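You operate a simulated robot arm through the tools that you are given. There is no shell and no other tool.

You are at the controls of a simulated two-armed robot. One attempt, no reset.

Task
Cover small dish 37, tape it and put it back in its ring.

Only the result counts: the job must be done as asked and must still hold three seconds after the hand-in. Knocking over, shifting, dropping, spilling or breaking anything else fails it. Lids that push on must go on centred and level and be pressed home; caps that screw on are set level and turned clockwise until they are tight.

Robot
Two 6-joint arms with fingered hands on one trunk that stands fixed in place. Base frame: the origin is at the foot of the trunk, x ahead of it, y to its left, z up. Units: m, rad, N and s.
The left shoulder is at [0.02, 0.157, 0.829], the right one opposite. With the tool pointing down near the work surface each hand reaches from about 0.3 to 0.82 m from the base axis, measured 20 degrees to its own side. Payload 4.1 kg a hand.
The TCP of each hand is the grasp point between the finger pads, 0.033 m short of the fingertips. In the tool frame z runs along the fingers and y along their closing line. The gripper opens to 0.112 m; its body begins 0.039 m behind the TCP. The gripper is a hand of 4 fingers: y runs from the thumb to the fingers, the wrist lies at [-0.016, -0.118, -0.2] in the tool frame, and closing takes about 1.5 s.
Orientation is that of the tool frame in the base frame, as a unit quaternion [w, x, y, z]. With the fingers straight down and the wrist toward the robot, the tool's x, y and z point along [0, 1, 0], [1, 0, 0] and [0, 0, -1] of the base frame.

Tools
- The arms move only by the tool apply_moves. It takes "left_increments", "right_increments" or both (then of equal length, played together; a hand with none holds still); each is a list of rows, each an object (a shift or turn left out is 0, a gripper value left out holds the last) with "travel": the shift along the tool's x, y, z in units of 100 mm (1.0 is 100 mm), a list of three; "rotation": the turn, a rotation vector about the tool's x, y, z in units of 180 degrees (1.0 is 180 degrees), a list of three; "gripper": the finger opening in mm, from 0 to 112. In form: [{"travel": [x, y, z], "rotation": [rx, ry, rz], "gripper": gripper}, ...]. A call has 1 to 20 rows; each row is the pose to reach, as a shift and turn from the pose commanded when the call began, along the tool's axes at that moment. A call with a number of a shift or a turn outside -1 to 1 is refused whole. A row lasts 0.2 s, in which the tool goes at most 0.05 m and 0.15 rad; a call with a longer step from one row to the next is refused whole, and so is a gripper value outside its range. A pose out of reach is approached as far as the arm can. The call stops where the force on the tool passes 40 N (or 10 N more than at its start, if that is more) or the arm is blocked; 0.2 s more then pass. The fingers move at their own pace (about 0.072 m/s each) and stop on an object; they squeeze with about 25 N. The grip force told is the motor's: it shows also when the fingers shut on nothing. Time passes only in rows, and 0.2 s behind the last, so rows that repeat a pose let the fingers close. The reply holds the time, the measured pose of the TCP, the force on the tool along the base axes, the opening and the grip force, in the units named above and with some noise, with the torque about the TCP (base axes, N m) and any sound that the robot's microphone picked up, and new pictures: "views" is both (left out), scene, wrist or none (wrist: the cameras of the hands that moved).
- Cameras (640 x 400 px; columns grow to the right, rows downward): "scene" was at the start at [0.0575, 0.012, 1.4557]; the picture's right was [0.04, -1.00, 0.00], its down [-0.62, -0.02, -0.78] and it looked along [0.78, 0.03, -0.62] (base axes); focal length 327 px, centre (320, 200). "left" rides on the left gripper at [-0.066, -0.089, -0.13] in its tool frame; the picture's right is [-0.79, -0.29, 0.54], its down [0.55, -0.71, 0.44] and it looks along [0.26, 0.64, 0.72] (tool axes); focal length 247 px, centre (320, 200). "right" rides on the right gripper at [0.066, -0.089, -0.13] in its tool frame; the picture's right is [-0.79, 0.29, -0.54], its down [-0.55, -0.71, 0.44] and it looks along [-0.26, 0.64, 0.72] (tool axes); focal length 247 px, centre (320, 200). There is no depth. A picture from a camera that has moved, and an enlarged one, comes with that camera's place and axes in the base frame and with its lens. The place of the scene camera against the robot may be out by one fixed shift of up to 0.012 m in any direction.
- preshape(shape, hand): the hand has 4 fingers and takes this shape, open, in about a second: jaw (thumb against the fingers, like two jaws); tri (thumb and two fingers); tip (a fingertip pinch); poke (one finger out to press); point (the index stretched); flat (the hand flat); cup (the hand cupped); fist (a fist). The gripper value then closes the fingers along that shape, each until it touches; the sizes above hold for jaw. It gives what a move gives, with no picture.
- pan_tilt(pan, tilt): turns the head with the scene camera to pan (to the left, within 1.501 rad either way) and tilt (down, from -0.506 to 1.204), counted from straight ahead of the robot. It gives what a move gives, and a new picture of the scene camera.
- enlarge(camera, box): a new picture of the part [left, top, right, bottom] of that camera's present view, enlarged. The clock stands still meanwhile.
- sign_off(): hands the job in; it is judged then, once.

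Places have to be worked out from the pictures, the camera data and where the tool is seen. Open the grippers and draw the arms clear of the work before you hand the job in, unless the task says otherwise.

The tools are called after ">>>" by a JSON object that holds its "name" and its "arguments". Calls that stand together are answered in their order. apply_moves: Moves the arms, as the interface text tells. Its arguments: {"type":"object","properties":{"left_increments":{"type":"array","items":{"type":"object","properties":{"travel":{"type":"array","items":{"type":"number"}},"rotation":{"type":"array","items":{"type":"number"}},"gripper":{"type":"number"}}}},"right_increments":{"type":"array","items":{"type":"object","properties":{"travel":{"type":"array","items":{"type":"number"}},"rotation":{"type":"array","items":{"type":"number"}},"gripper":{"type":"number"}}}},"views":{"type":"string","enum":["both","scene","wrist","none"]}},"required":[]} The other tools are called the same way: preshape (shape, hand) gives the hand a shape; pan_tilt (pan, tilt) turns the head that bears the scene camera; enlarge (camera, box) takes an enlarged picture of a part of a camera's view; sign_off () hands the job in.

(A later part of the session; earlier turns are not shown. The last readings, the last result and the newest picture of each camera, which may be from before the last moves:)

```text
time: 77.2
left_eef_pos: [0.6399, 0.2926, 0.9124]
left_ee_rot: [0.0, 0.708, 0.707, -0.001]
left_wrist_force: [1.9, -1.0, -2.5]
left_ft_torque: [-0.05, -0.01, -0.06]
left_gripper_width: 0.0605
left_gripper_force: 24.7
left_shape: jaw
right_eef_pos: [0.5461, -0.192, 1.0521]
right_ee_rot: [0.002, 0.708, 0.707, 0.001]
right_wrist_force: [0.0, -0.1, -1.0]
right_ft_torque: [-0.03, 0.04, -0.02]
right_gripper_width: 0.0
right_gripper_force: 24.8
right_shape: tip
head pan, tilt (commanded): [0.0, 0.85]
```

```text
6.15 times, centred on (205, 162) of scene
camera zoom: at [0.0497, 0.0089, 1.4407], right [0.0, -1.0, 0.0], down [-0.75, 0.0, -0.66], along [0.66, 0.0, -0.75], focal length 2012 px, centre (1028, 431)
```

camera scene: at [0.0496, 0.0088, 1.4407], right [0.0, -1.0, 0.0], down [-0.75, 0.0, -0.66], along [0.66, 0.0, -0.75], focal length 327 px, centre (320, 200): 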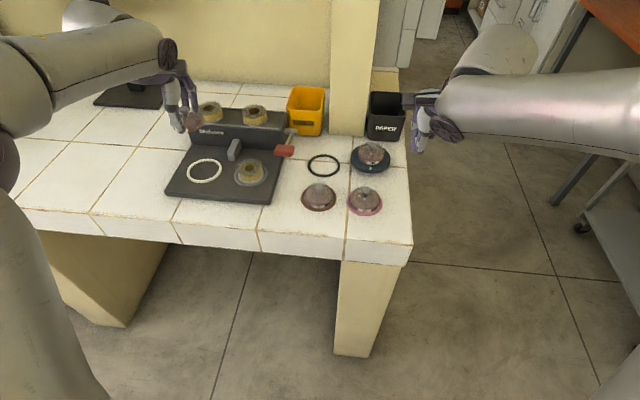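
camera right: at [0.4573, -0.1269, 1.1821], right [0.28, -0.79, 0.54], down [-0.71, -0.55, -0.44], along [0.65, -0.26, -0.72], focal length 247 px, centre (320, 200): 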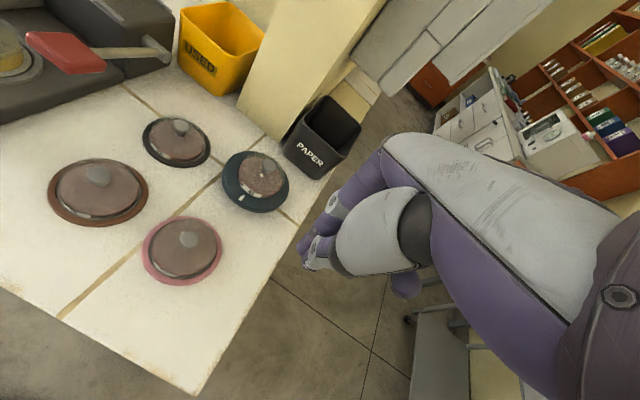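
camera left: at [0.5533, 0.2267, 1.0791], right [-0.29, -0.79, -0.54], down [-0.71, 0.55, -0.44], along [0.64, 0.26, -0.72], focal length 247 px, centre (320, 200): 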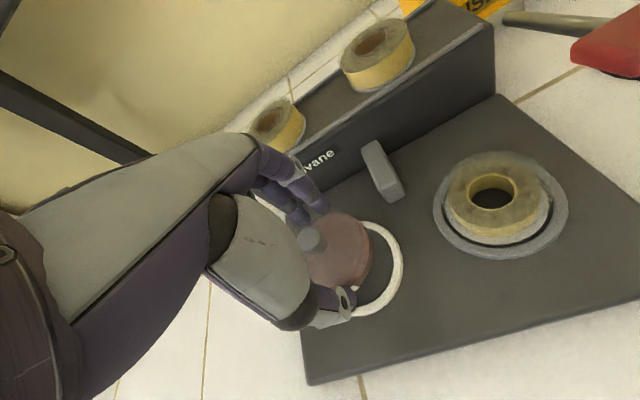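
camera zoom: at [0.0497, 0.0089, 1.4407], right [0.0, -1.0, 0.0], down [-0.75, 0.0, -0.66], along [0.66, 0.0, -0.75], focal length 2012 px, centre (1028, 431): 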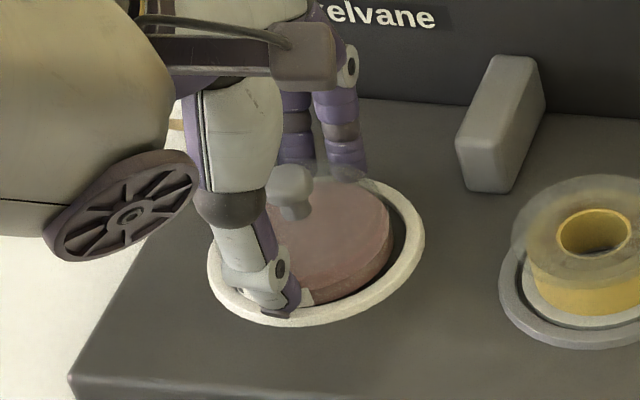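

The dish is entering the ring with no contact force yet, so I'll continue down in small steps.

>>> {"name": "apply_moves", "arguments": {"left_increments": [{"travel": [0, 0.005, 0.015]}, {"travel": [0, 0.01, 0.03]}, {"travel": [0, 0.01, 0.045]}, {"travel": [0, 0.01, 0.06]}, {"travel": [0, 0.01, 0.06]}], "views": "none"}}

>>> {"name": "enlarge", "arguments": {"camera": "scene", "box": [180, 130, 230, 195]}}

>>> {"name": "enlarge", "arguments": {"camera": "left", "box": [270, 180, 430, 340]}}

```text
time: 78.3
left_eef_pos: [0.6421, 0.2925, 0.9085]
left_ee_rot: [0.003, 0.706, 0.708, 0.002]
left_wrist_force: [-2.6, -0.1, 22.1]
left_ft_torque: [0.0, 0.06, -0.02]
left_gripper_width: 0.0607
left_gripper_force: 25.1
left_shape: jaw
right_eef_pos: [0.5461, -0.1938, 1.0526]
right_ee_rot: [0.0, 0.707, 0.707, 0.001]
right_wrist_force: [0.0, 0.2, 0.5]
right_ft_torque: [0.0, 0.01, 0.0]
right_gripper_width: 0.0001
right_gripper_force: 24.7
right_shape: tip
head pan, tilt (commanded): [0.0, 0.85]
```

```text
6.15 times, centred on (205, 162) of scene
camera zoom: at [0.0489, 0.0086, 1.4408], right [0.0, -1.0, 0.0], down [-0.75, 0.0, -0.66], along [0.66, 0.0, -0.75], focal length 2012 px, centre (1028, 431)
```

zoom: 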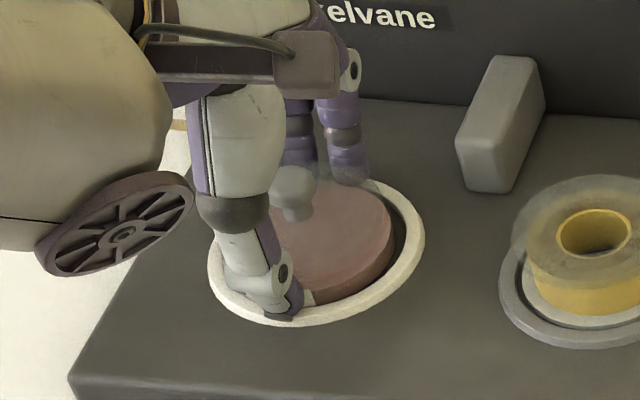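

```text
2.50 times, centred on (350, 260) of left
camera zoom: at [0.5535, 0.2277, 1.0376], right [-0.28, -0.79, -0.54], down [-0.71, 0.55, -0.44], along [0.65, 0.26, -0.72], focal length 617 px, centre (245, 50)
```

zoom: 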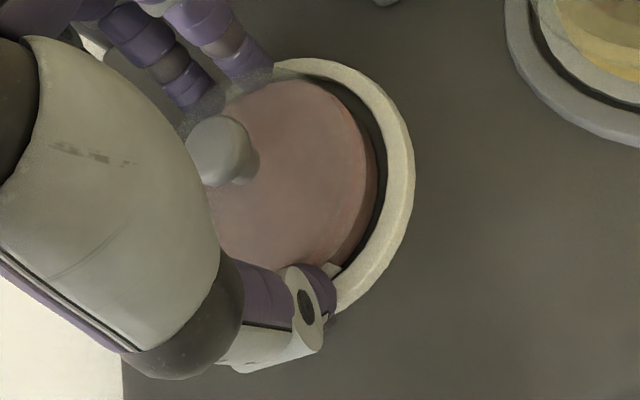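

Touchdown: 22 N at TCP z = 0.9085, which matches the plate height, so the dish is inside the ring. I'll relieve the push and open the fingers slowly.

>>> {"name": "apply_moves", "arguments": {"left_increments": [{"travel": [0, 0, -0.025]}, {"travel": [0, 0, -0.03], "gripper": 66}, {"travel": [0, 0, -0.03], "gripper": 72}, {"travel": [0, 0, -0.03], "gripper": 80}, {"travel": [0, 0, -0.03], "gripper": 88}, {"travel": [0, 0, -0.03], "gripper": 88}], "views": "none"}}

>>> {"name": "enlarge", "arguments": {"camera": "scene", "box": [180, 130, 230, 195]}}

>>> {"name": "enlarge", "arguments": {"camera": "left", "box": [270, 180, 430, 340]}}

```text
time: 79.8
left_eef_pos: [0.6429, 0.2925, 0.9078]
left_ee_rot: [0.0, 0.707, 0.708, 0.001]
left_wrist_force: [-0.3, 0.2, 0.2]
left_ft_torque: [0.0, -0.02, -0.02]
left_gripper_width: 0.0876
left_gripper_force: 0.1
left_shape: jaw
right_eef_pos: [0.5464, -0.1919, 1.0529]
right_ee_rot: [0.001, 0.707, 0.707, 0.001]
right_wrist_force: [0.5, 0.3, -0.2]
right_ft_torque: [0.0, 0.02, 0.02]
right_gripper_width: 0.0
right_gripper_force: 24.2
right_shape: tip
head pan, tilt (commanded): [0.0, 0.85]
```

```text
6.15 times, centred on (205, 162) of scene
camera zoom: at [0.0496, 0.0089, 1.4407], right [0.0, -1.0, 0.0], down [-0.75, 0.0, -0.66], along [0.66, 0.0, -0.75], focal length 2012 px, centre (1028, 431)
```

zoom: 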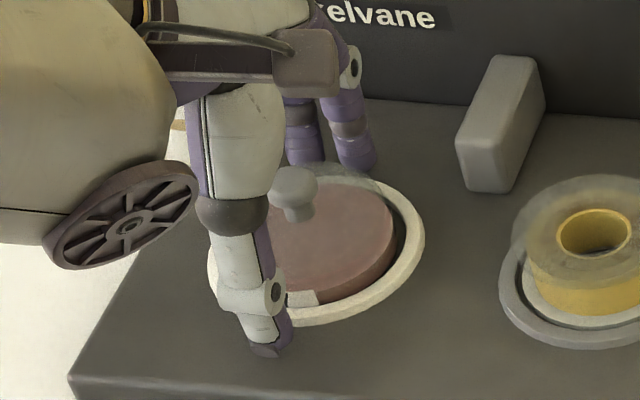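

```text
2.50 times, centred on (350, 260) of left
camera zoom: at [0.5536, 0.2279, 1.038], right [-0.29, -0.79, -0.54], down [-0.71, 0.55, -0.44], along [0.64, 0.26, -0.72], focal length 617 px, centre (245, 50)
```

zoom: 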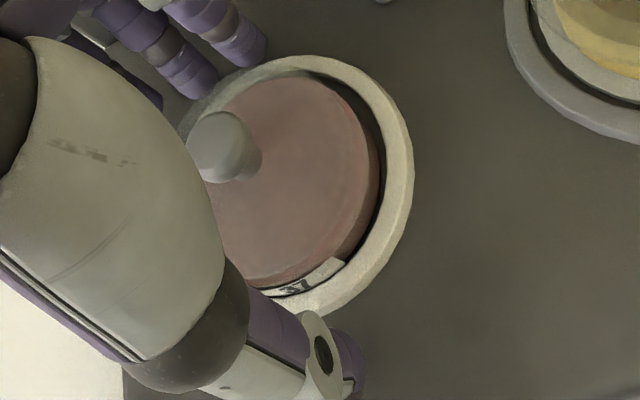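

The dish is free inside the white ring. I'll raise the hand straight up, well clear, and inspect.

>>> {"name": "apply_moves", "arguments": {"left_increments": [{"travel": [0, 0, -0.15]}, {"travel": [0, 0, -0.4]}, {"travel": [0, -0.1, -0.7]}, {"travel": [0, -0.4, -1.0]}, {"travel": [0, -0.8, -1.0]}], "views": "both"}}

>>> {"name": "enlarge", "arguments": {"camera": "scene", "box": [170, 140, 240, 200]}}

>>> {"name": "enlarge", "arguments": {"camera": "left", "box": [320, 150, 440, 270]}}

```text
time: 81.0
left_eef_pos: [0.562, 0.2928, 1.0075]
left_ee_rot: [0.0, 0.707, 0.707, -0.001]
left_wrist_force: [0.5, 0.7, -1.2]
left_ft_torque: [0.04, -0.03, 0.0]
left_gripper_width: 0.0876
left_gripper_force: 0.1
left_shape: jaw
right_eef_pos: [0.5471, -0.1933, 1.0523]
right_ee_rot: [0.001, 0.707, 0.707, 0.002]
right_wrist_force: [1.1, 0.6, 0.1]
right_ft_torque: [0.0, 0.01, 0.01]
right_gripper_width: 0.0
right_gripper_force: 25.1
right_shape: tip
head pan, tilt (commanded): [0.0, 0.85]
camera scene: at [0.0501, 0.0088, 1.4407], right [0.0, -1.0, 0.0], down [-0.75, 0.0, -0.66], along [0.66, 0.0, -0.75], focal length 327 px, centre (320, 200)
camera left: at [0.4733, 0.2278, 1.1382], right [-0.29, -0.79, -0.54], down [-0.71, 0.55, -0.44], along [0.64, 0.26, -0.72], focal length 247 px, centre (320, 200)
```

scene: 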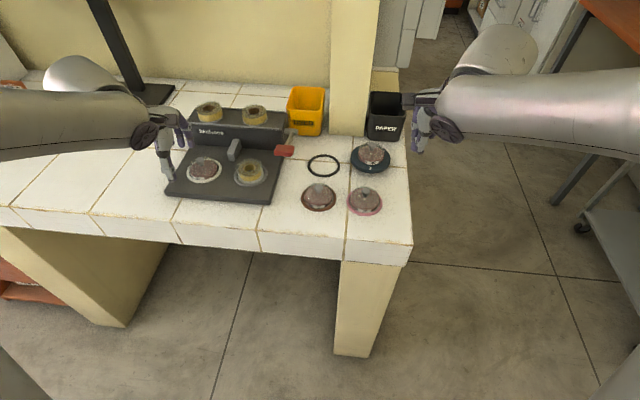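
left: 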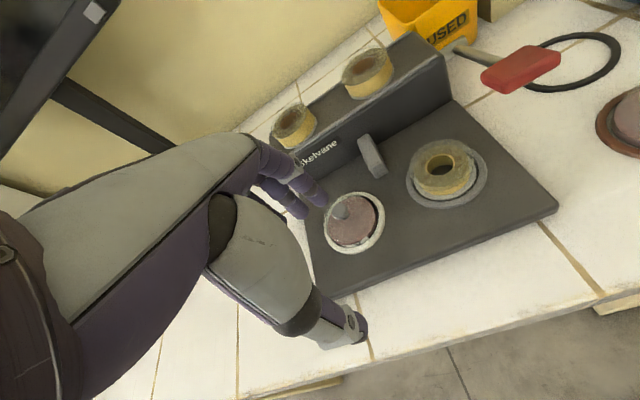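

```text
6.67 times, centred on (205, 170) of scene
camera zoom: at [0.0501, 0.0088, 1.4407], right [0.0, -1.0, 0.0], down [-0.75, 0.0, -0.66], along [0.66, 0.0, -0.75], focal length 2180 px, centre (1087, 400)
```

zoom: 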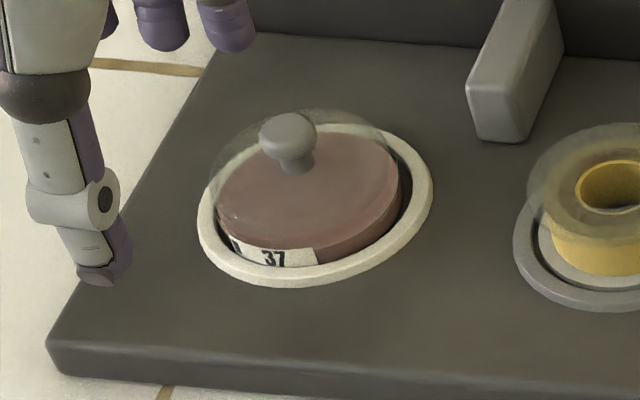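

```text
3.33 times, centred on (380, 210) of left
camera zoom: at [0.4733, 0.2278, 1.1382], right [-0.29, -0.79, -0.54], down [-0.71, 0.55, -0.44], along [0.64, 0.26, -0.72], focal length 823 px, centre (120, 167)
```

zoom: 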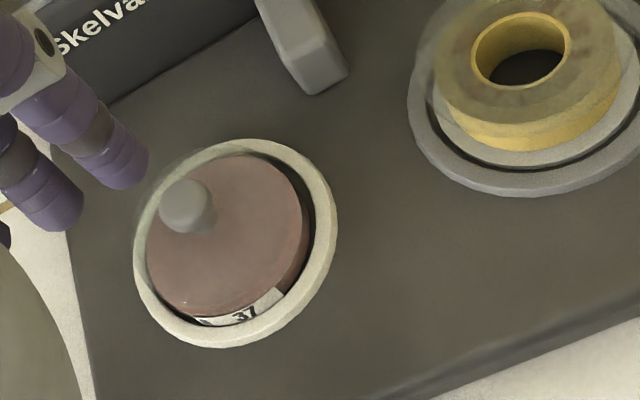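

The dish sits inside the white ring. I'll zoom in to be sure the lid stayed level and seated.

>>> {"name": "enlarge", "arguments": {"camera": "scene", "box": [185, 150, 225, 190]}}

>>> {"name": "enlarge", "arguments": {"camera": "scene", "box": [295, 170, 345, 215]}}

>>> {"name": "enlarge", "arguments": {"camera": "left", "box": [320, 180, 390, 265]}}

```text
10.00 times, centred on (205, 170) of scene
camera zoom: at [0.0501, 0.0088, 1.4407], right [0.0, -1.0, 0.0], down [-0.75, 0.0, -0.66], along [0.66, 0.0, -0.75], focal length 3270 px, centre (1470, 500)
```

zoom: 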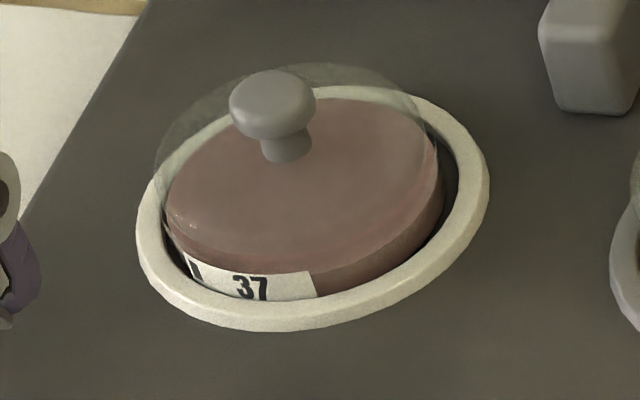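

```text
8.89 times, centred on (320, 192) of scene
camera zoom: at [0.0501, 0.0088, 1.4407], right [0.0, -1.0, 0.0], down [-0.75, 0.0, -0.66], along [0.66, 0.0, -0.75], focal length 2907 px, centre (320, 267)
```

zoom: 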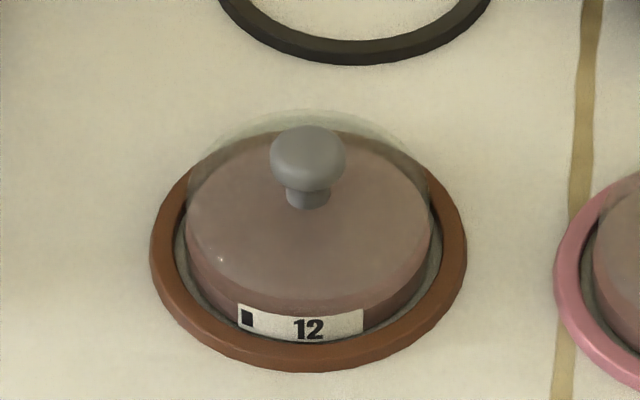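

```text
4.71 times, centred on (355, 222) of left
camera zoom: at [0.4733, 0.2278, 1.1382], right [-0.29, -0.79, -0.54], down [-0.71, 0.55, -0.44], along [0.64, 0.26, -0.72], focal length 1162 px, centre (155, 94)
```

zoom: 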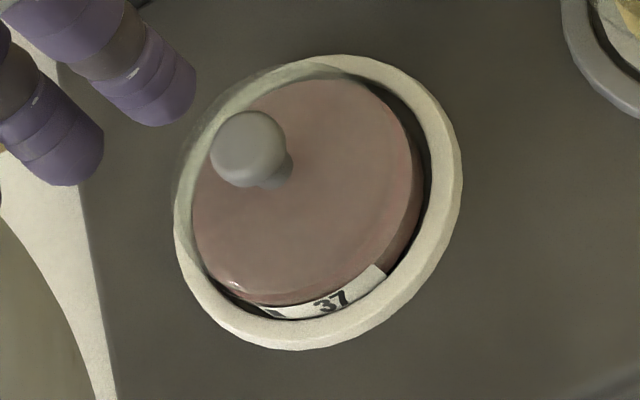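

It looks right, but I want to be sure the lid is still pressed home after the carry. I'll use the left hand's closed fingertips to press the knob, at about (0.645, 0.292), once more.

>>> {"name": "preshape", "arguments": {"shape": "tip", "hand": "left"}}

>>> {"name": "apply_moves", "arguments": {"left_increments": [{"travel": [0, 0, 0], "gripper": 0}, {"travel": [0, 0.2, 0], "gripper": 0}, {"travel": [0.01, 0.5, 0], "gripper": 0}, {"travel": [0.02, 0.8, 0], "gripper": 0}, {"travel": [0.024, 0.827, 0.2], "gripper": 0}, {"travel": [0.024, 0.827, 0.4], "gripper": 0}, {"travel": [0.024, 0.827, 0.45], "gripper": 0}], "views": "wrist"}}

>>> {"name": "enlarge", "arguments": {"camera": "left", "box": [280, 190, 420, 330]}}

>>> {"name": "enlarge", "arguments": {"camera": "scene", "box": [180, 130, 230, 195]}}

```text
time: 81.8
left_eef_pos: [0.5634, 0.2926, 1.0075]
left_ee_rot: [0.0, 0.707, 0.708, 0.0]
left_wrist_force: [0.2, 0.3, 0.1]
left_ft_torque: [0.01, -0.02, -0.01]
left_gripper_width: 0.1121
left_gripper_force: 0.1
left_shape: tip
right_eef_pos: [0.5458, -0.1914, 1.0519]
right_ee_rot: [0.001, 0.707, 0.707, 0.001]
right_wrist_force: [0.9, 0.2, 0.4]
right_ft_torque: [-0.01, -0.01, 0.0]
right_gripper_width: 0.0001
right_gripper_force: 25.2
right_shape: tip
head pan, tilt (commanded): [0.0, 0.85]
```

```text
time: 83.5
left_eef_pos: [0.6456, 0.2951, 0.9631]
left_ee_rot: [0.0, 0.708, 0.706, 0.0]
left_wrist_force: [-0.3, -0.2, 0.8]
left_ft_torque: [0.01, -0.02, -0.02]
left_gripper_width: 0.0
left_gripper_force: 25.1
left_shape: tip
right_eef_pos: [0.5467, -0.1918, 1.0522]
right_ee_rot: [0.001, 0.707, 0.707, 0.002]
right_wrist_force: [0.1, 0.5, -0.7]
right_ft_torque: [0.03, -0.02, -0.01]
right_gripper_width: 0.0003
right_gripper_force: 24.3
right_shape: tip
head pan, tilt (commanded): [0.0, 0.85]
camera left: at [0.5563, 0.2305, 1.0933], right [-0.29, -0.79, -0.54], down [-0.71, 0.55, -0.44], along [0.64, 0.26, -0.72], focal length 247 px, centre (320, 200)
```

left: 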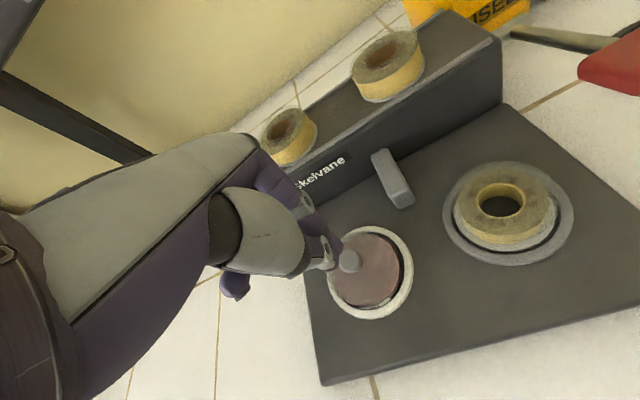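

```text
2.86 times, centred on (350, 260) of left
camera zoom: at [0.5563, 0.2305, 1.0933], right [-0.29, -0.79, -0.54], down [-0.71, 0.55, -0.44], along [0.64, 0.26, -0.72], focal length 706 px, centre (234, 29)
```

zoom: 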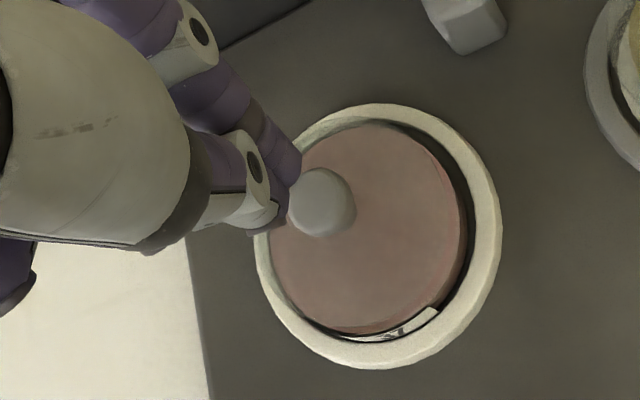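

```text
6.15 times, centred on (205, 162) of scene
camera zoom: at [0.0495, 0.0089, 1.4407], right [0.0, -1.0, 0.0], down [-0.75, 0.0, -0.66], along [0.66, 0.0, -0.75], focal length 2012 px, centre (1028, 431)
```

zoom: 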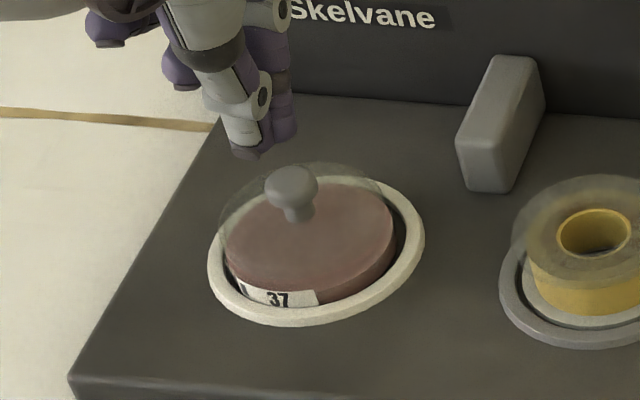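

The closed tips are lined up above the knob within 2 mm. I'll press down in small steps now.

>>> {"name": "apply_moves", "arguments": {"left_increments": [{"travel": [-0.015, 0, 0.1]}, {"travel": [-0.015, 0, 0.18]}, {"travel": [-0.015, 0, 0.2]}, {"travel": [-0.015, 0, 0.22]}, {"travel": [-0.015, 0, 0.235]}, {"travel": [-0.015, 0, 0.25]}, {"travel": [-0.015, 0, 0.265]}, {"travel": [-0.015, 0, 0.265]}], "views": "none"}}

>>> {"name": "enlarge", "arguments": {"camera": "scene", "box": [180, 130, 230, 195]}}

```text
time: 85.2
left_eef_pos: [0.6465, 0.2924, 0.943]
left_ee_rot: [0.005, 0.707, 0.707, 0.004]
left_wrist_force: [0.6, -2.4, 39.6]
left_ft_torque: [-0.47, -0.19, 0.02]
left_gripper_width: 0.0002
left_gripper_force: 25.1
left_shape: tip
right_eef_pos: [0.5457, -0.1918, 1.0524]
right_ee_rot: [0.002, 0.707, 0.707, 0.002]
right_wrist_force: [0.4, 0.8, 0.7]
right_ft_torque: [0.0, 0.02, -0.01]
right_gripper_width: 0.0002
right_gripper_force: 24.4
right_shape: tip
head pan, tilt (commanded): [0.0, 0.85]
```

```text
6.15 times, centred on (205, 162) of scene
camera zoom: at [0.0485, 0.0083, 1.4408], right [0.0, -1.0, 0.0], down [-0.75, 0.0, -0.66], along [0.66, 0.0, -0.75], focal length 2012 px, centre (1028, 431)
```

zoom: 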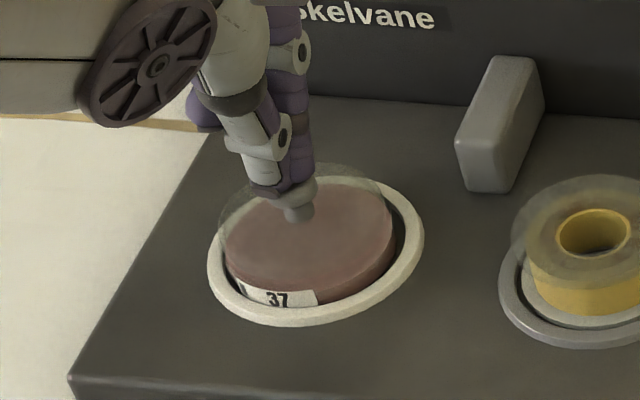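

Nearly 40 N of straight pressing and no further snap, so the lid is fully home. I'll raise the left hand and withdraw it clear of the machine before working the lever.

>>> {"name": "apply_moves", "arguments": {"left_increments": [{"travel": [0, 0, -0.1]}, {"travel": [0, 0, -0.4]}, {"travel": [0.1, -0.3, -0.7]}, {"travel": [0.3, -0.65, -0.85]}, {"travel": [0.5, -1.0, -1.0]}], "views": "both"}}

>>> {"name": "enlarge", "arguments": {"camera": "scene", "box": [180, 140, 240, 195]}}

>>> {"name": "enlarge", "arguments": {"camera": "scene", "box": [225, 100, 315, 180]}}

```text
time: 86.5
left_eef_pos: [0.5447, 0.3446, 1.0372]
left_ee_rot: [0.0, 0.708, 0.707, 0.0]
left_wrist_force: [0.6, -0.6, -0.1]
left_ft_torque: [0.06, 0.06, -0.01]
left_gripper_width: 0.0
left_gripper_force: 25.2
left_shape: tip
right_eef_pos: [0.5472, -0.1918, 1.0514]
right_ee_rot: [0.001, 0.707, 0.707, 0.002]
right_wrist_force: [-0.7, 0.4, -0.2]
right_ft_torque: [0.0, 0.0, 0.01]
right_gripper_width: 0.0
right_gripper_force: 24.9
right_shape: tip
head pan, tilt (commanded): [0.0, 0.85]
camera scene: at [0.0501, 0.0087, 1.4407], right [0.0, -1.0, 0.0], down [-0.75, 0.0, -0.66], along [0.66, 0.0, -0.75], focal length 327 px, centre (320, 200)
camera left: at [0.4552, 0.2795, 1.1671], right [-0.29, -0.79, -0.54], down [-0.71, 0.55, -0.44], along [0.64, 0.26, -0.72], focal length 247 px, centre (320, 200)
```

scene: 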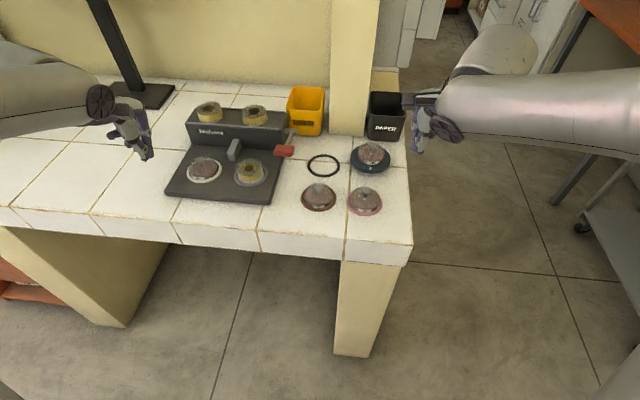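
left: 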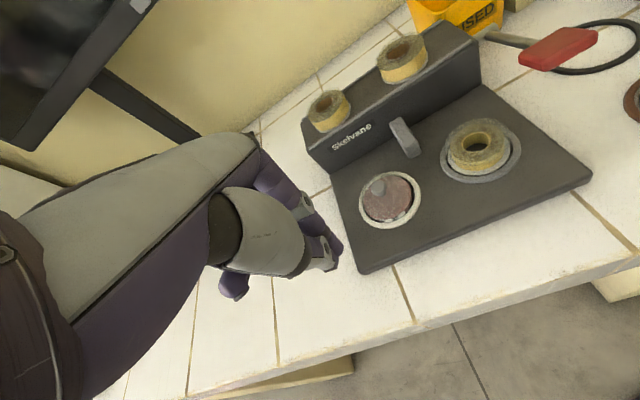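

```text
7.27 times, centred on (210, 168) of scene
camera zoom: at [0.0501, 0.0087, 1.4407], right [0.0, -1.0, 0.0], down [-0.75, 0.0, -0.66], along [0.66, 0.0, -0.75], focal length 2378 px, centre (1120, 436)
```

zoom: 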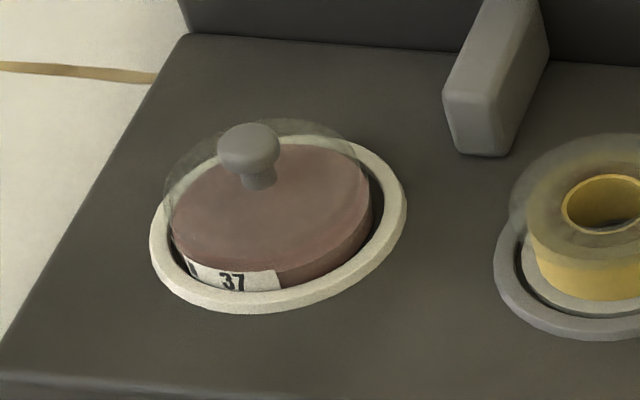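

```text
5.00 times, centred on (270, 140) of scene
camera zoom: at [0.0501, 0.0087, 1.4407], right [0.0, -1.0, 0.0], down [-0.75, 0.0, -0.66], along [0.66, 0.0, -0.75], focal length 1635 px, centre (570, 500)
```

zoom: 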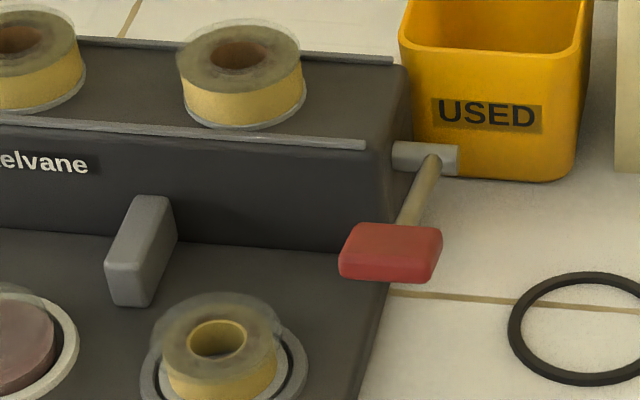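

Dish 37 sits ready in the white ring with its lid on. Next comes the red lever, at about (0.641, 0.083, 0.94). I'll bring the right hand's closed fingertips over the paddle.

>>> {"name": "apply_moves", "arguments": {"right_increments": [{"travel": [0.33, 0.1, 0]}, {"travel": [0.66, 0.2, 0]}, {"travel": [1.0, 0.33, 0]}], "views": "none"}}

>>> {"name": "apply_moves", "arguments": {"right_increments": [{"travel": [0.33, 0.1, 0]}, {"travel": [0.66, 0.2, 0]}, {"travel": [1.0, 0.33, 0]}], "views": "none"}}

>>> {"name": "apply_moves", "arguments": {"right_increments": [{"travel": [0.33, 0.1, 0]}, {"travel": [0.66, 0.25, 0.1]}, {"travel": [0.66, 0.27, 0.2]}], "views": "both"}}

>>> {"name": "enlarge", "arguments": {"camera": "left", "box": [400, 0, 640, 190]}}

>>> {"name": "enlarge", "arguments": {"camera": "right", "box": [180, 170, 380, 340]}}

```text
time: 87.2
left_eef_pos: [0.5443, 0.3436, 1.0375]
left_ee_rot: [0.001, 0.707, 0.707, 0.0]
left_wrist_force: [-0.1, 0.6, 0.3]
left_ft_torque: [0.03, -0.02, 0.03]
left_gripper_width: 0.0
left_gripper_force: 25.1
left_shape: tip
right_eef_pos: [0.5784, -0.093, 1.0524]
right_ee_rot: [0.001, 0.707, 0.707, 0.001]
right_wrist_force: [-0.8, -0.3, 0.3]
right_ft_torque: [0.01, 0.03, 0.01]
right_gripper_width: 0.0
right_gripper_force: 25.5
right_shape: tip
head pan, tilt (commanded): [0.0, 0.85]
```

```text
time: 88.0
left_eef_pos: [0.544, 0.3433, 1.0371]
left_ee_rot: [0.001, 0.707, 0.708, 0.001]
left_wrist_force: [-0.8, -0.9, 0.3]
left_ft_torque: [0.04, 0.02, -0.01]
left_gripper_width: 0.0
left_gripper_force: 25.2
left_shape: tip
right_eef_pos: [0.61, 0.0078, 1.053]
right_ee_rot: [0.001, 0.707, 0.707, 0.002]
right_wrist_force: [0.3, -0.3, 0.2]
right_ft_torque: [0.01, 0.01, 0.04]
right_gripper_width: 0.0002
right_gripper_force: 24.9
right_shape: tip
head pan, tilt (commanded): [0.0, 0.85]
```

```text
time: 88.8
left_eef_pos: [0.5447, 0.3452, 1.0375]
left_ee_rot: [0.001, 0.707, 0.707, 0.001]
left_wrist_force: [-0.3, -0.7, 0.1]
left_ft_torque: [-0.01, -0.03, 0.01]
left_gripper_width: 0.0
left_gripper_force: 24.8
left_shape: tip
right_eef_pos: [0.64, 0.0738, 1.032]
right_ee_rot: [0.001, 0.707, 0.707, 0.002]
right_wrist_force: [-0.5, 0.2, -0.1]
right_ft_torque: [-0.02, -0.02, 0.04]
right_gripper_width: 0.0
right_gripper_force: 25.1
right_shape: tip
head pan, tilt (commanded): [0.0, 0.85]
camera scene: at [0.0495, 0.0088, 1.4407], right [0.0, -1.0, 0.0], down [-0.75, 0.0, -0.66], along [0.66, 0.0, -0.75], focal length 327 px, centre (320, 200)
camera right: at [0.5499, 0.1384, 1.162], right [0.28, -0.79, 0.54], down [-0.71, -0.55, -0.44], along [0.65, -0.26, -0.72], focal length 247 px, centre (320, 200)
```

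scene: 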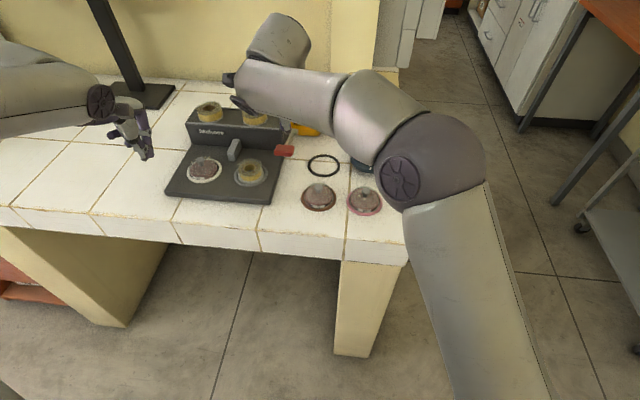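
right: 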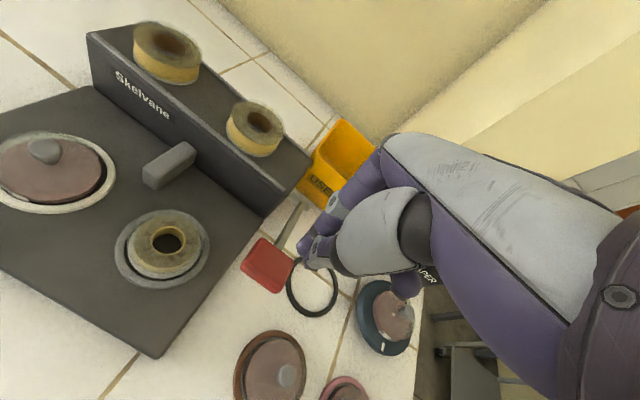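

```text
2.11 times, centred on (520, 95) of left
camera zoom: at [0.4551, 0.2795, 1.1674], right [-0.29, -0.79, -0.54], down [-0.71, 0.55, -0.44], along [0.64, 0.26, -0.72], focal length 520 px, centre (-101, 421)
```

zoom: 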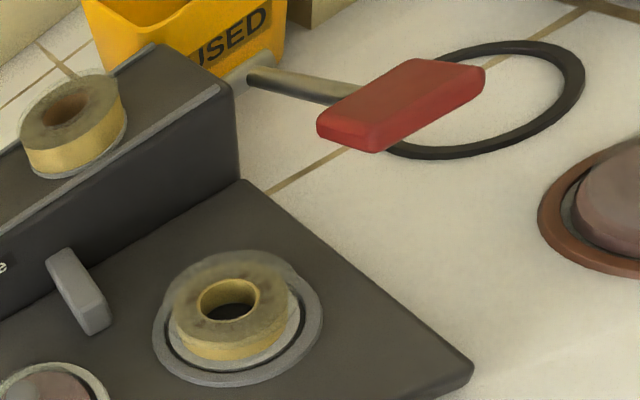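

```text
2.35 times, centred on (280, 255) of right
camera zoom: at [0.5499, 0.1384, 1.162], right [0.28, -0.79, 0.54], down [-0.71, -0.55, -0.44], along [0.65, -0.26, -0.72], focal length 581 px, centre (414, 71)
```

zoom: 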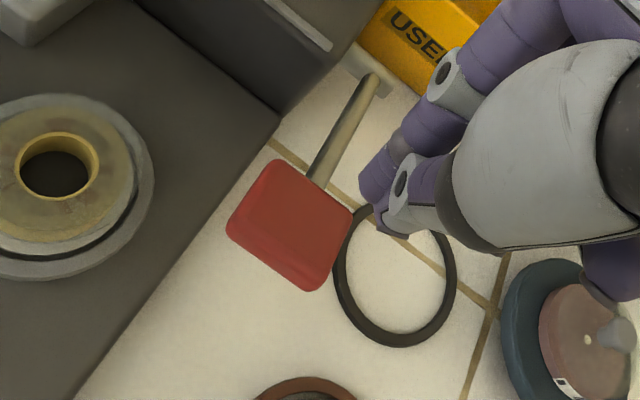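

The paddle's centre is at about (0.640, 0.086). I'll shift the fingertips over it and lower until they touch.

>>> {"name": "apply_moves", "arguments": {"right_increments": [{"travel": [0.09, 0, 0.15]}, {"travel": [0.09, 0, 0.3]}, {"travel": [0.09, 0, 0.38]}, {"travel": [0.09, 0, 0.44]}, {"travel": [0.09, 0, 0.5]}, {"travel": [0.09, 0, 0.56]}], "views": "wrist"}}

>>> {"name": "enlarge", "arguments": {"camera": "left", "box": [480, 0, 640, 110]}}

>>> {"name": "enlarge", "arguments": {"camera": "right", "box": [200, 190, 380, 340]}}

```text
time: 90.2
left_eef_pos: [0.5443, 0.3458, 1.0367]
left_ee_rot: [0.001, 0.707, 0.707, 0.0]
left_wrist_force: [0.5, -0.2, 0.1]
left_ft_torque: [-0.02, 0.03, -0.01]
left_gripper_width: 0.0001
left_gripper_force: 24.9
left_shape: tip
right_eef_pos: [0.6402, 0.0829, 0.9761]
right_ee_rot: [0.002, 0.707, 0.707, 0.002]
right_wrist_force: [-0.4, 0.9, 1.9]
right_ft_torque: [0.02, 0.0, 0.01]
right_gripper_width: 0.0001
right_gripper_force: 24.5
right_shape: tip
head pan, tilt (commanded): [0.0, 0.85]
camera right: at [0.5501, 0.1475, 1.1059], right [0.28, -0.79, 0.54], down [-0.71, -0.55, -0.44], along [0.65, -0.26, -0.72], focal length 247 px, centre (320, 200)
```

right: 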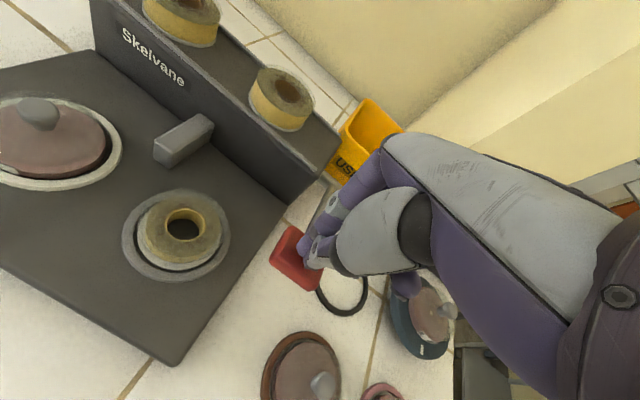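

```text
3.64 times, centred on (560, 55) of left
camera zoom: at [0.4551, 0.2796, 1.1673], right [-0.29, -0.79, -0.54], down [-0.71, 0.55, -0.44], along [0.64, 0.26, -0.72], focal length 898 px, centre (-553, 727)
```

zoom: 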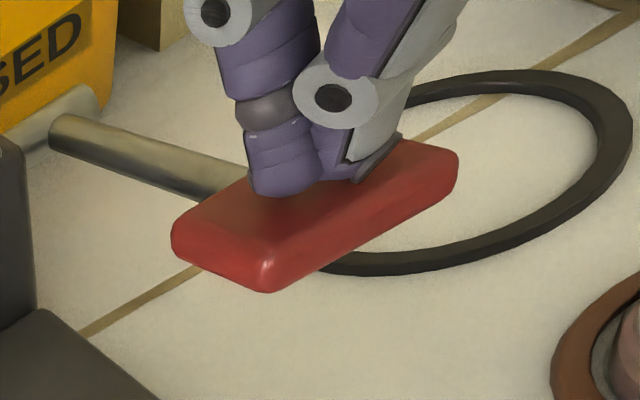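

```text
2.67 times, centred on (290, 265) of right
camera zoom: at [0.5501, 0.1475, 1.1059], right [0.28, -0.79, 0.54], down [-0.71, -0.55, -0.44], along [0.65, -0.26, -0.72], focal length 659 px, centre (400, 27)
```

zoom: 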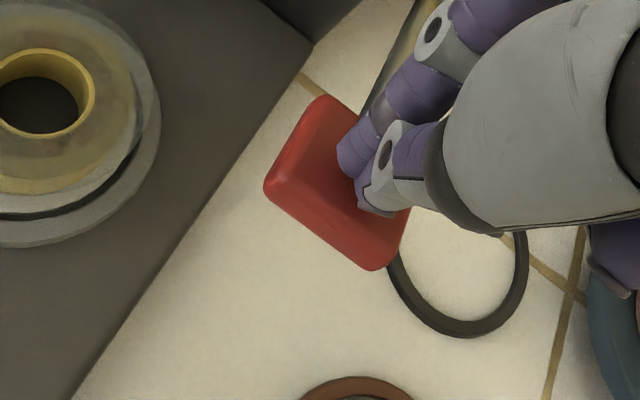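

The fingertips are just touching the paddle. Before pushing, the right camera has a close look at the loaded reel, so I'll check it once more.

>>> {"name": "enlarge", "arguments": {"camera": "right", "box": [115, 180, 245, 295]}}

>>> {"name": "enlarge", "arguments": {"camera": "right", "box": [235, 50, 335, 145]}}

>>> {"name": "enlarge", "arguments": {"camera": "right", "box": [0, 80, 140, 200]}}

```text
3.48 times, centred on (180, 238) of right
camera zoom: at [0.5501, 0.1475, 1.1059], right [0.28, -0.79, 0.54], down [-0.71, -0.55, -0.44], along [0.65, -0.26, -0.72], focal length 859 px, centre (807, 70)
```

zoom: 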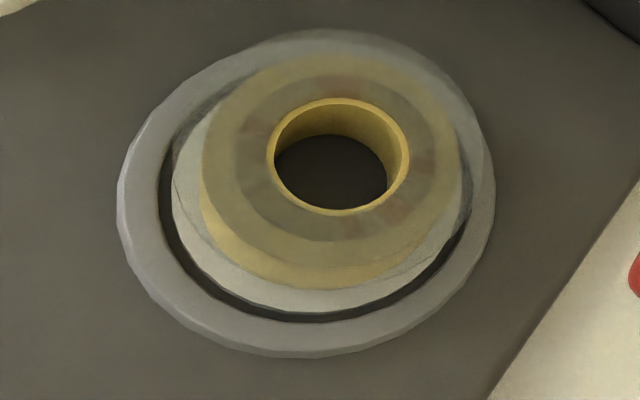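

```text
4.21 times, centred on (285, 98) of right
camera zoom: at [0.5501, 0.1475, 1.1059], right [0.28, -0.79, 0.54], down [-0.71, -0.55, -0.44], along [0.65, -0.26, -0.72], focal length 1040 px, centre (467, 632)
```

zoom: 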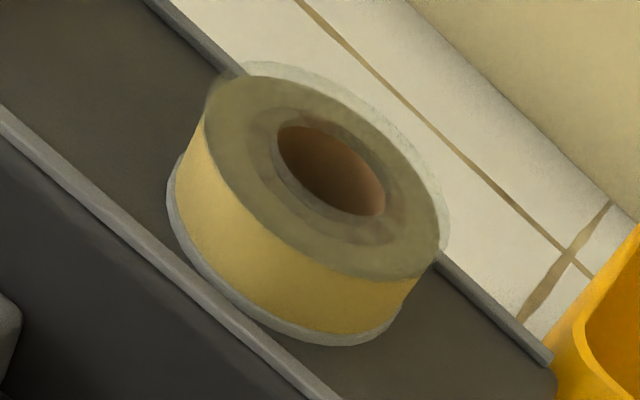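

```text
3.33 times, centred on (70, 140) of right
camera zoom: at [0.5501, 0.1475, 1.1059], right [0.28, -0.79, 0.54], down [-0.71, -0.55, -0.44], along [0.65, -0.26, -0.72], focal length 823 px, centre (1153, 400)
```

zoom: 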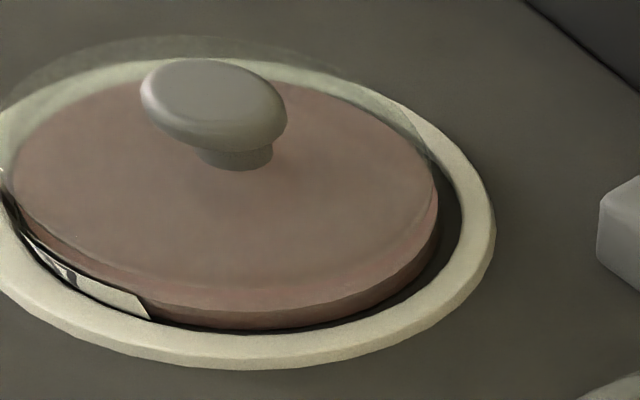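

The loaded reel still has a good wrap of tape on its core, and the lid on dish 37 looks properly seated. Now I'll push the lever down steadily.

>>> {"name": "apply_moves", "arguments": {"right_increments": [{"travel": [0, 0, 0.05]}, {"travel": [0, 0, 0.1]}, {"travel": [0, 0, 0.15]}, {"travel": [0, 0, 0.2]}], "views": "wrist"}}

>>> {"name": "enlarge", "arguments": {"camera": "left", "box": [480, 0, 640, 110]}}

```text
time: 91.2
left_eef_pos: [0.5434, 0.3441, 1.0388]
left_ee_rot: [0.0, 0.707, 0.707, 0.0]
left_wrist_force: [0.0, -0.9, 0.2]
left_ft_torque: [0.01, 0.01, 0.02]
left_gripper_width: 0.0
left_gripper_force: 25.3
left_shape: tip
right_eef_pos: [0.6392, 0.0821, 0.9561]
right_ee_rot: [0.001, 0.707, 0.707, 0.002]
right_wrist_force: [-0.9, -0.3, 1.8]
right_ft_torque: [-0.01, 0.08, 0.01]
right_gripper_width: 0.0
right_gripper_force: 24.8
right_shape: tip
head pan, tilt (commanded): [0.0, 0.85]
camera right: at [0.5504, 0.1474, 1.0862], right [0.28, -0.79, 0.54], down [-0.71, -0.55, -0.44], along [0.65, -0.26, -0.72], focal length 247 px, centre (320, 200)
```

right: 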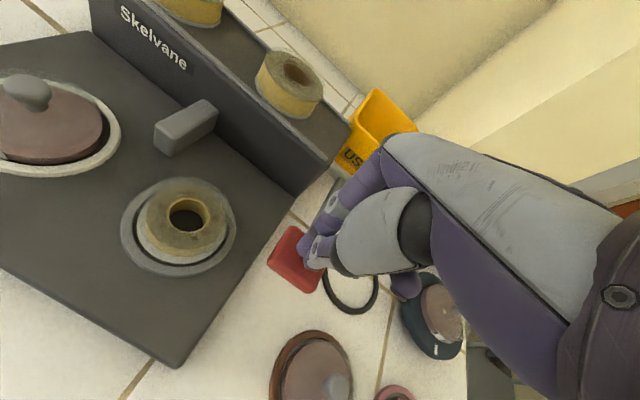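

```text
3.64 times, centred on (560, 55) of left
camera zoom: at [0.4551, 0.2796, 1.1674], right [-0.29, -0.79, -0.54], down [-0.71, 0.55, -0.44], along [0.64, 0.26, -0.72], focal length 898 px, centre (-553, 727)
```

zoom: 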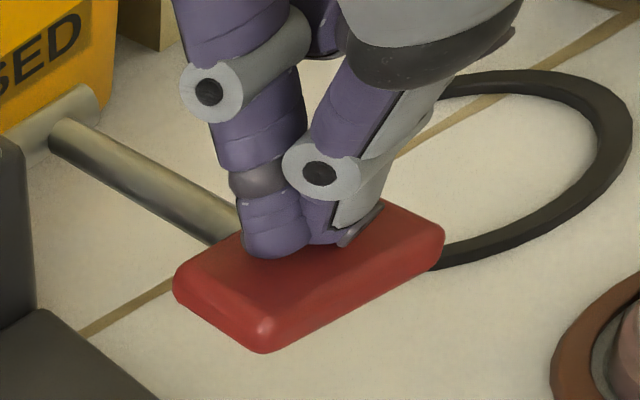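

The lever moves with about 2 N. I'll continue pushing it down.

>>> {"name": "apply_moves", "arguments": {"right_increments": [{"travel": [0, 0, 0.05]}, {"travel": [0, 0, 0.1]}, {"travel": [0, 0, 0.15]}, {"travel": [0, 0, 0.2]}, {"travel": [0, 0, 0.25]}], "views": "wrist"}}

>>> {"name": "enlarge", "arguments": {"camera": "left", "box": [480, 0, 640, 110]}}

```text
time: 92.5
left_eef_pos: [0.5443, 0.3443, 1.038]
left_ee_rot: [0.001, 0.706, 0.708, 0.0]
left_wrist_force: [-0.2, 0.6, 1.1]
left_ft_torque: [0.0, 0.02, 0.02]
left_gripper_width: 0.0
left_gripper_force: 25.2
left_shape: tip
right_eef_pos: [0.6409, 0.084, 0.9438]
right_ee_rot: [0.004, 0.707, 0.707, 0.011]
right_wrist_force: [-1.4, 0.1, 8.1]
right_ft_torque: [0.04, 0.04, -0.05]
right_gripper_width: 0.0
right_gripper_force: 24.5
right_shape: tip
head pan, tilt (commanded): [0.0, 0.85]
stopped in row 5 (right hand): the force on the tool passed its limit at 44 N (the readings are from after the stop); the commanded pose is now the measured one
camera right: at [0.5506, 0.1474, 1.0717], right [0.28, -0.8, 0.54], down [-0.7, -0.55, -0.46], along [0.66, -0.25, -0.71], focal length 247 px, centre (320, 200)
```

right: 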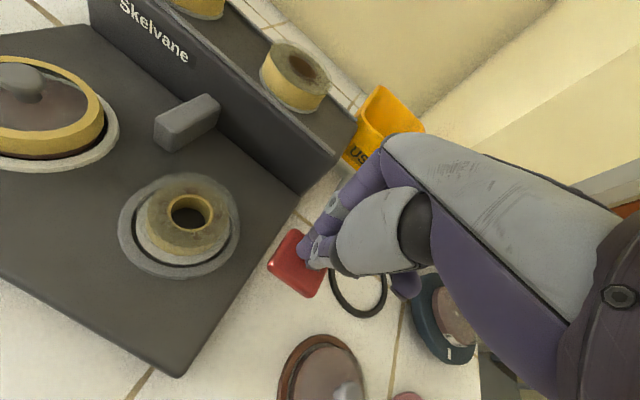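

```text
3.64 times, centred on (560, 55) of left
camera zoom: at [0.4547, 0.2796, 1.1676], right [-0.29, -0.79, -0.54], down [-0.71, 0.55, -0.44], along [0.64, 0.26, -0.72], focal length 898 px, centre (-553, 727)
```

zoom: 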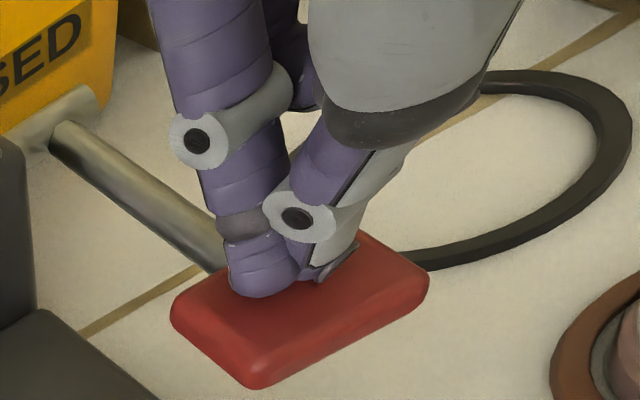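

The lever reached its stop and a yellow band has appeared around dish 37, so the taping worked. I'll zoom in on the result.

>>> {"name": "enlarge", "arguments": {"camera": "right", "box": [0, 40, 140, 180]}}

>>> {"name": "enlarge", "arguments": {"camera": "scene", "box": [180, 140, 240, 195]}}

>>> {"name": "enlarge", "arguments": {"camera": "left", "box": [340, 100, 540, 250]}}

```text
2.86 times, centred on (70, 110) of right
camera zoom: at [0.5506, 0.1474, 1.0717], right [0.28, -0.8, 0.54], down [-0.7, -0.55, -0.46], along [0.66, -0.25, -0.71], focal length 706 px, centre (1034, 457)
```

zoom: 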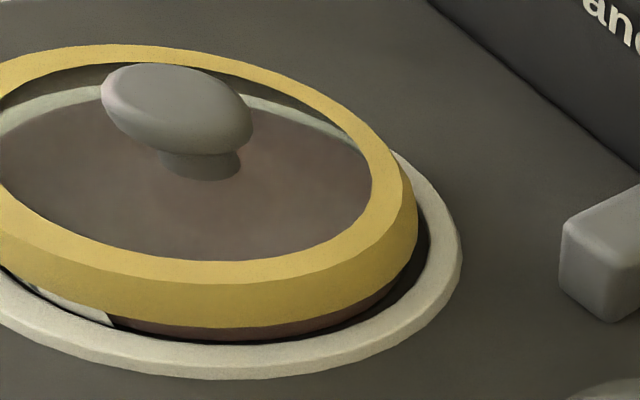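

```text
7.27 times, centred on (210, 168) of scene
camera zoom: at [0.0491, 0.0088, 1.4408], right [0.0, -1.0, 0.0], down [-0.75, 0.0, -0.66], along [0.66, 0.0, -0.75], focal length 2378 px, centre (1120, 436)
```

zoom: 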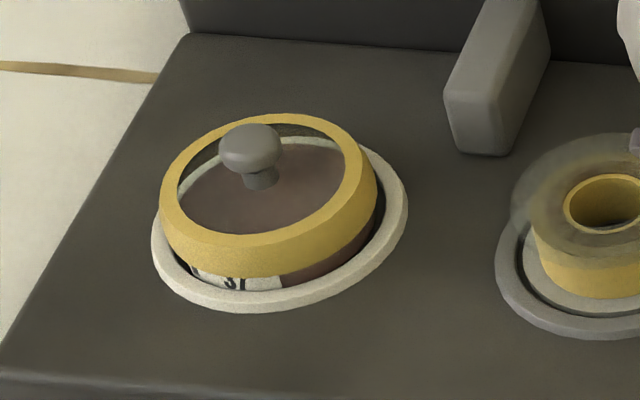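

```text
2.67 times, centred on (440, 175) of left
camera zoom: at [0.4547, 0.2796, 1.1676], right [-0.29, -0.79, -0.54], down [-0.71, 0.55, -0.44], along [0.64, 0.26, -0.72], focal length 659 px, centre (0, 267)
```

zoom: 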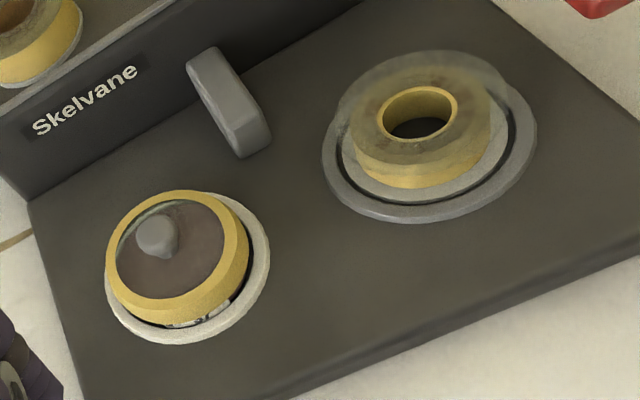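

Dish 37 now has a complete yellow tape band over lid and rim. I'll lift the right hand off the lever and see whether it springs back.

>>> {"name": "apply_moves", "arguments": {"right_increments": [{"travel": [0, 0, -0.1]}, {"travel": [0, 0, -0.3]}, {"travel": [0, 0, -0.5]}, {"travel": [0, 0, -0.8]}, {"travel": [0, 0, -1.0]}], "views": "both"}}

>>> {"name": "enlarge", "arguments": {"camera": "left", "box": [400, 0, 640, 190]}}

```text
time: 93.7
left_eef_pos: [0.5455, 0.3447, 1.0374]
left_ee_rot: [0.0, 0.708, 0.707, 0.0]
left_wrist_force: [0.0, 0.8, -0.1]
left_ft_torque: [-0.01, 0.02, 0.01]
left_gripper_width: 0.0
left_gripper_force: 25.3
left_shape: tip
right_eef_pos: [0.6385, 0.0819, 1.0401]
right_ee_rot: [0.003, 0.707, 0.707, 0.008]
right_wrist_force: [-0.3, -0.7, 0.3]
right_ft_torque: [0.02, -0.02, -0.02]
right_gripper_width: 0.0
right_gripper_force: 24.7
right_shape: tip
head pan, tilt (commanded): [0.0, 0.85]
camera scene: at [0.0497, 0.0089, 1.4407], right [0.0, -1.0, 0.0], down [-0.75, 0.0, -0.66], along [0.66, 0.0, -0.75], focal length 327 px, centre (320, 200)
camera right: at [0.5488, 0.146, 1.1697], right [0.28, -0.8, 0.54], down [-0.7, -0.55, -0.45], along [0.65, -0.25, -0.71], focal length 247 px, centre (320, 200)
```

scene: 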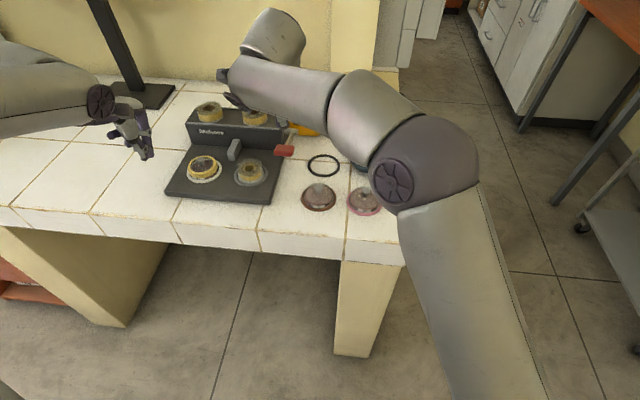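
right: 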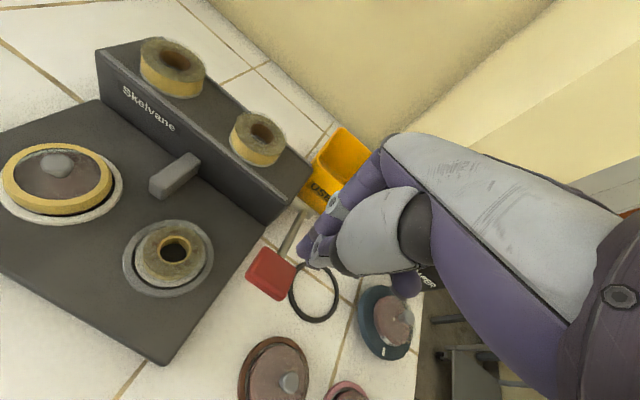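

```text
2.11 times, centred on (520, 95) of left
camera zoom: at [0.4552, 0.2796, 1.1673], right [-0.29, -0.79, -0.54], down [-0.71, 0.55, -0.44], along [0.64, 0.26, -0.72], focal length 520 px, centre (-101, 421)
```

zoom: 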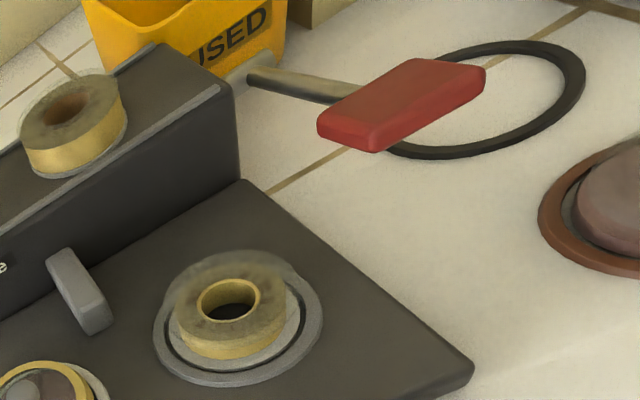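

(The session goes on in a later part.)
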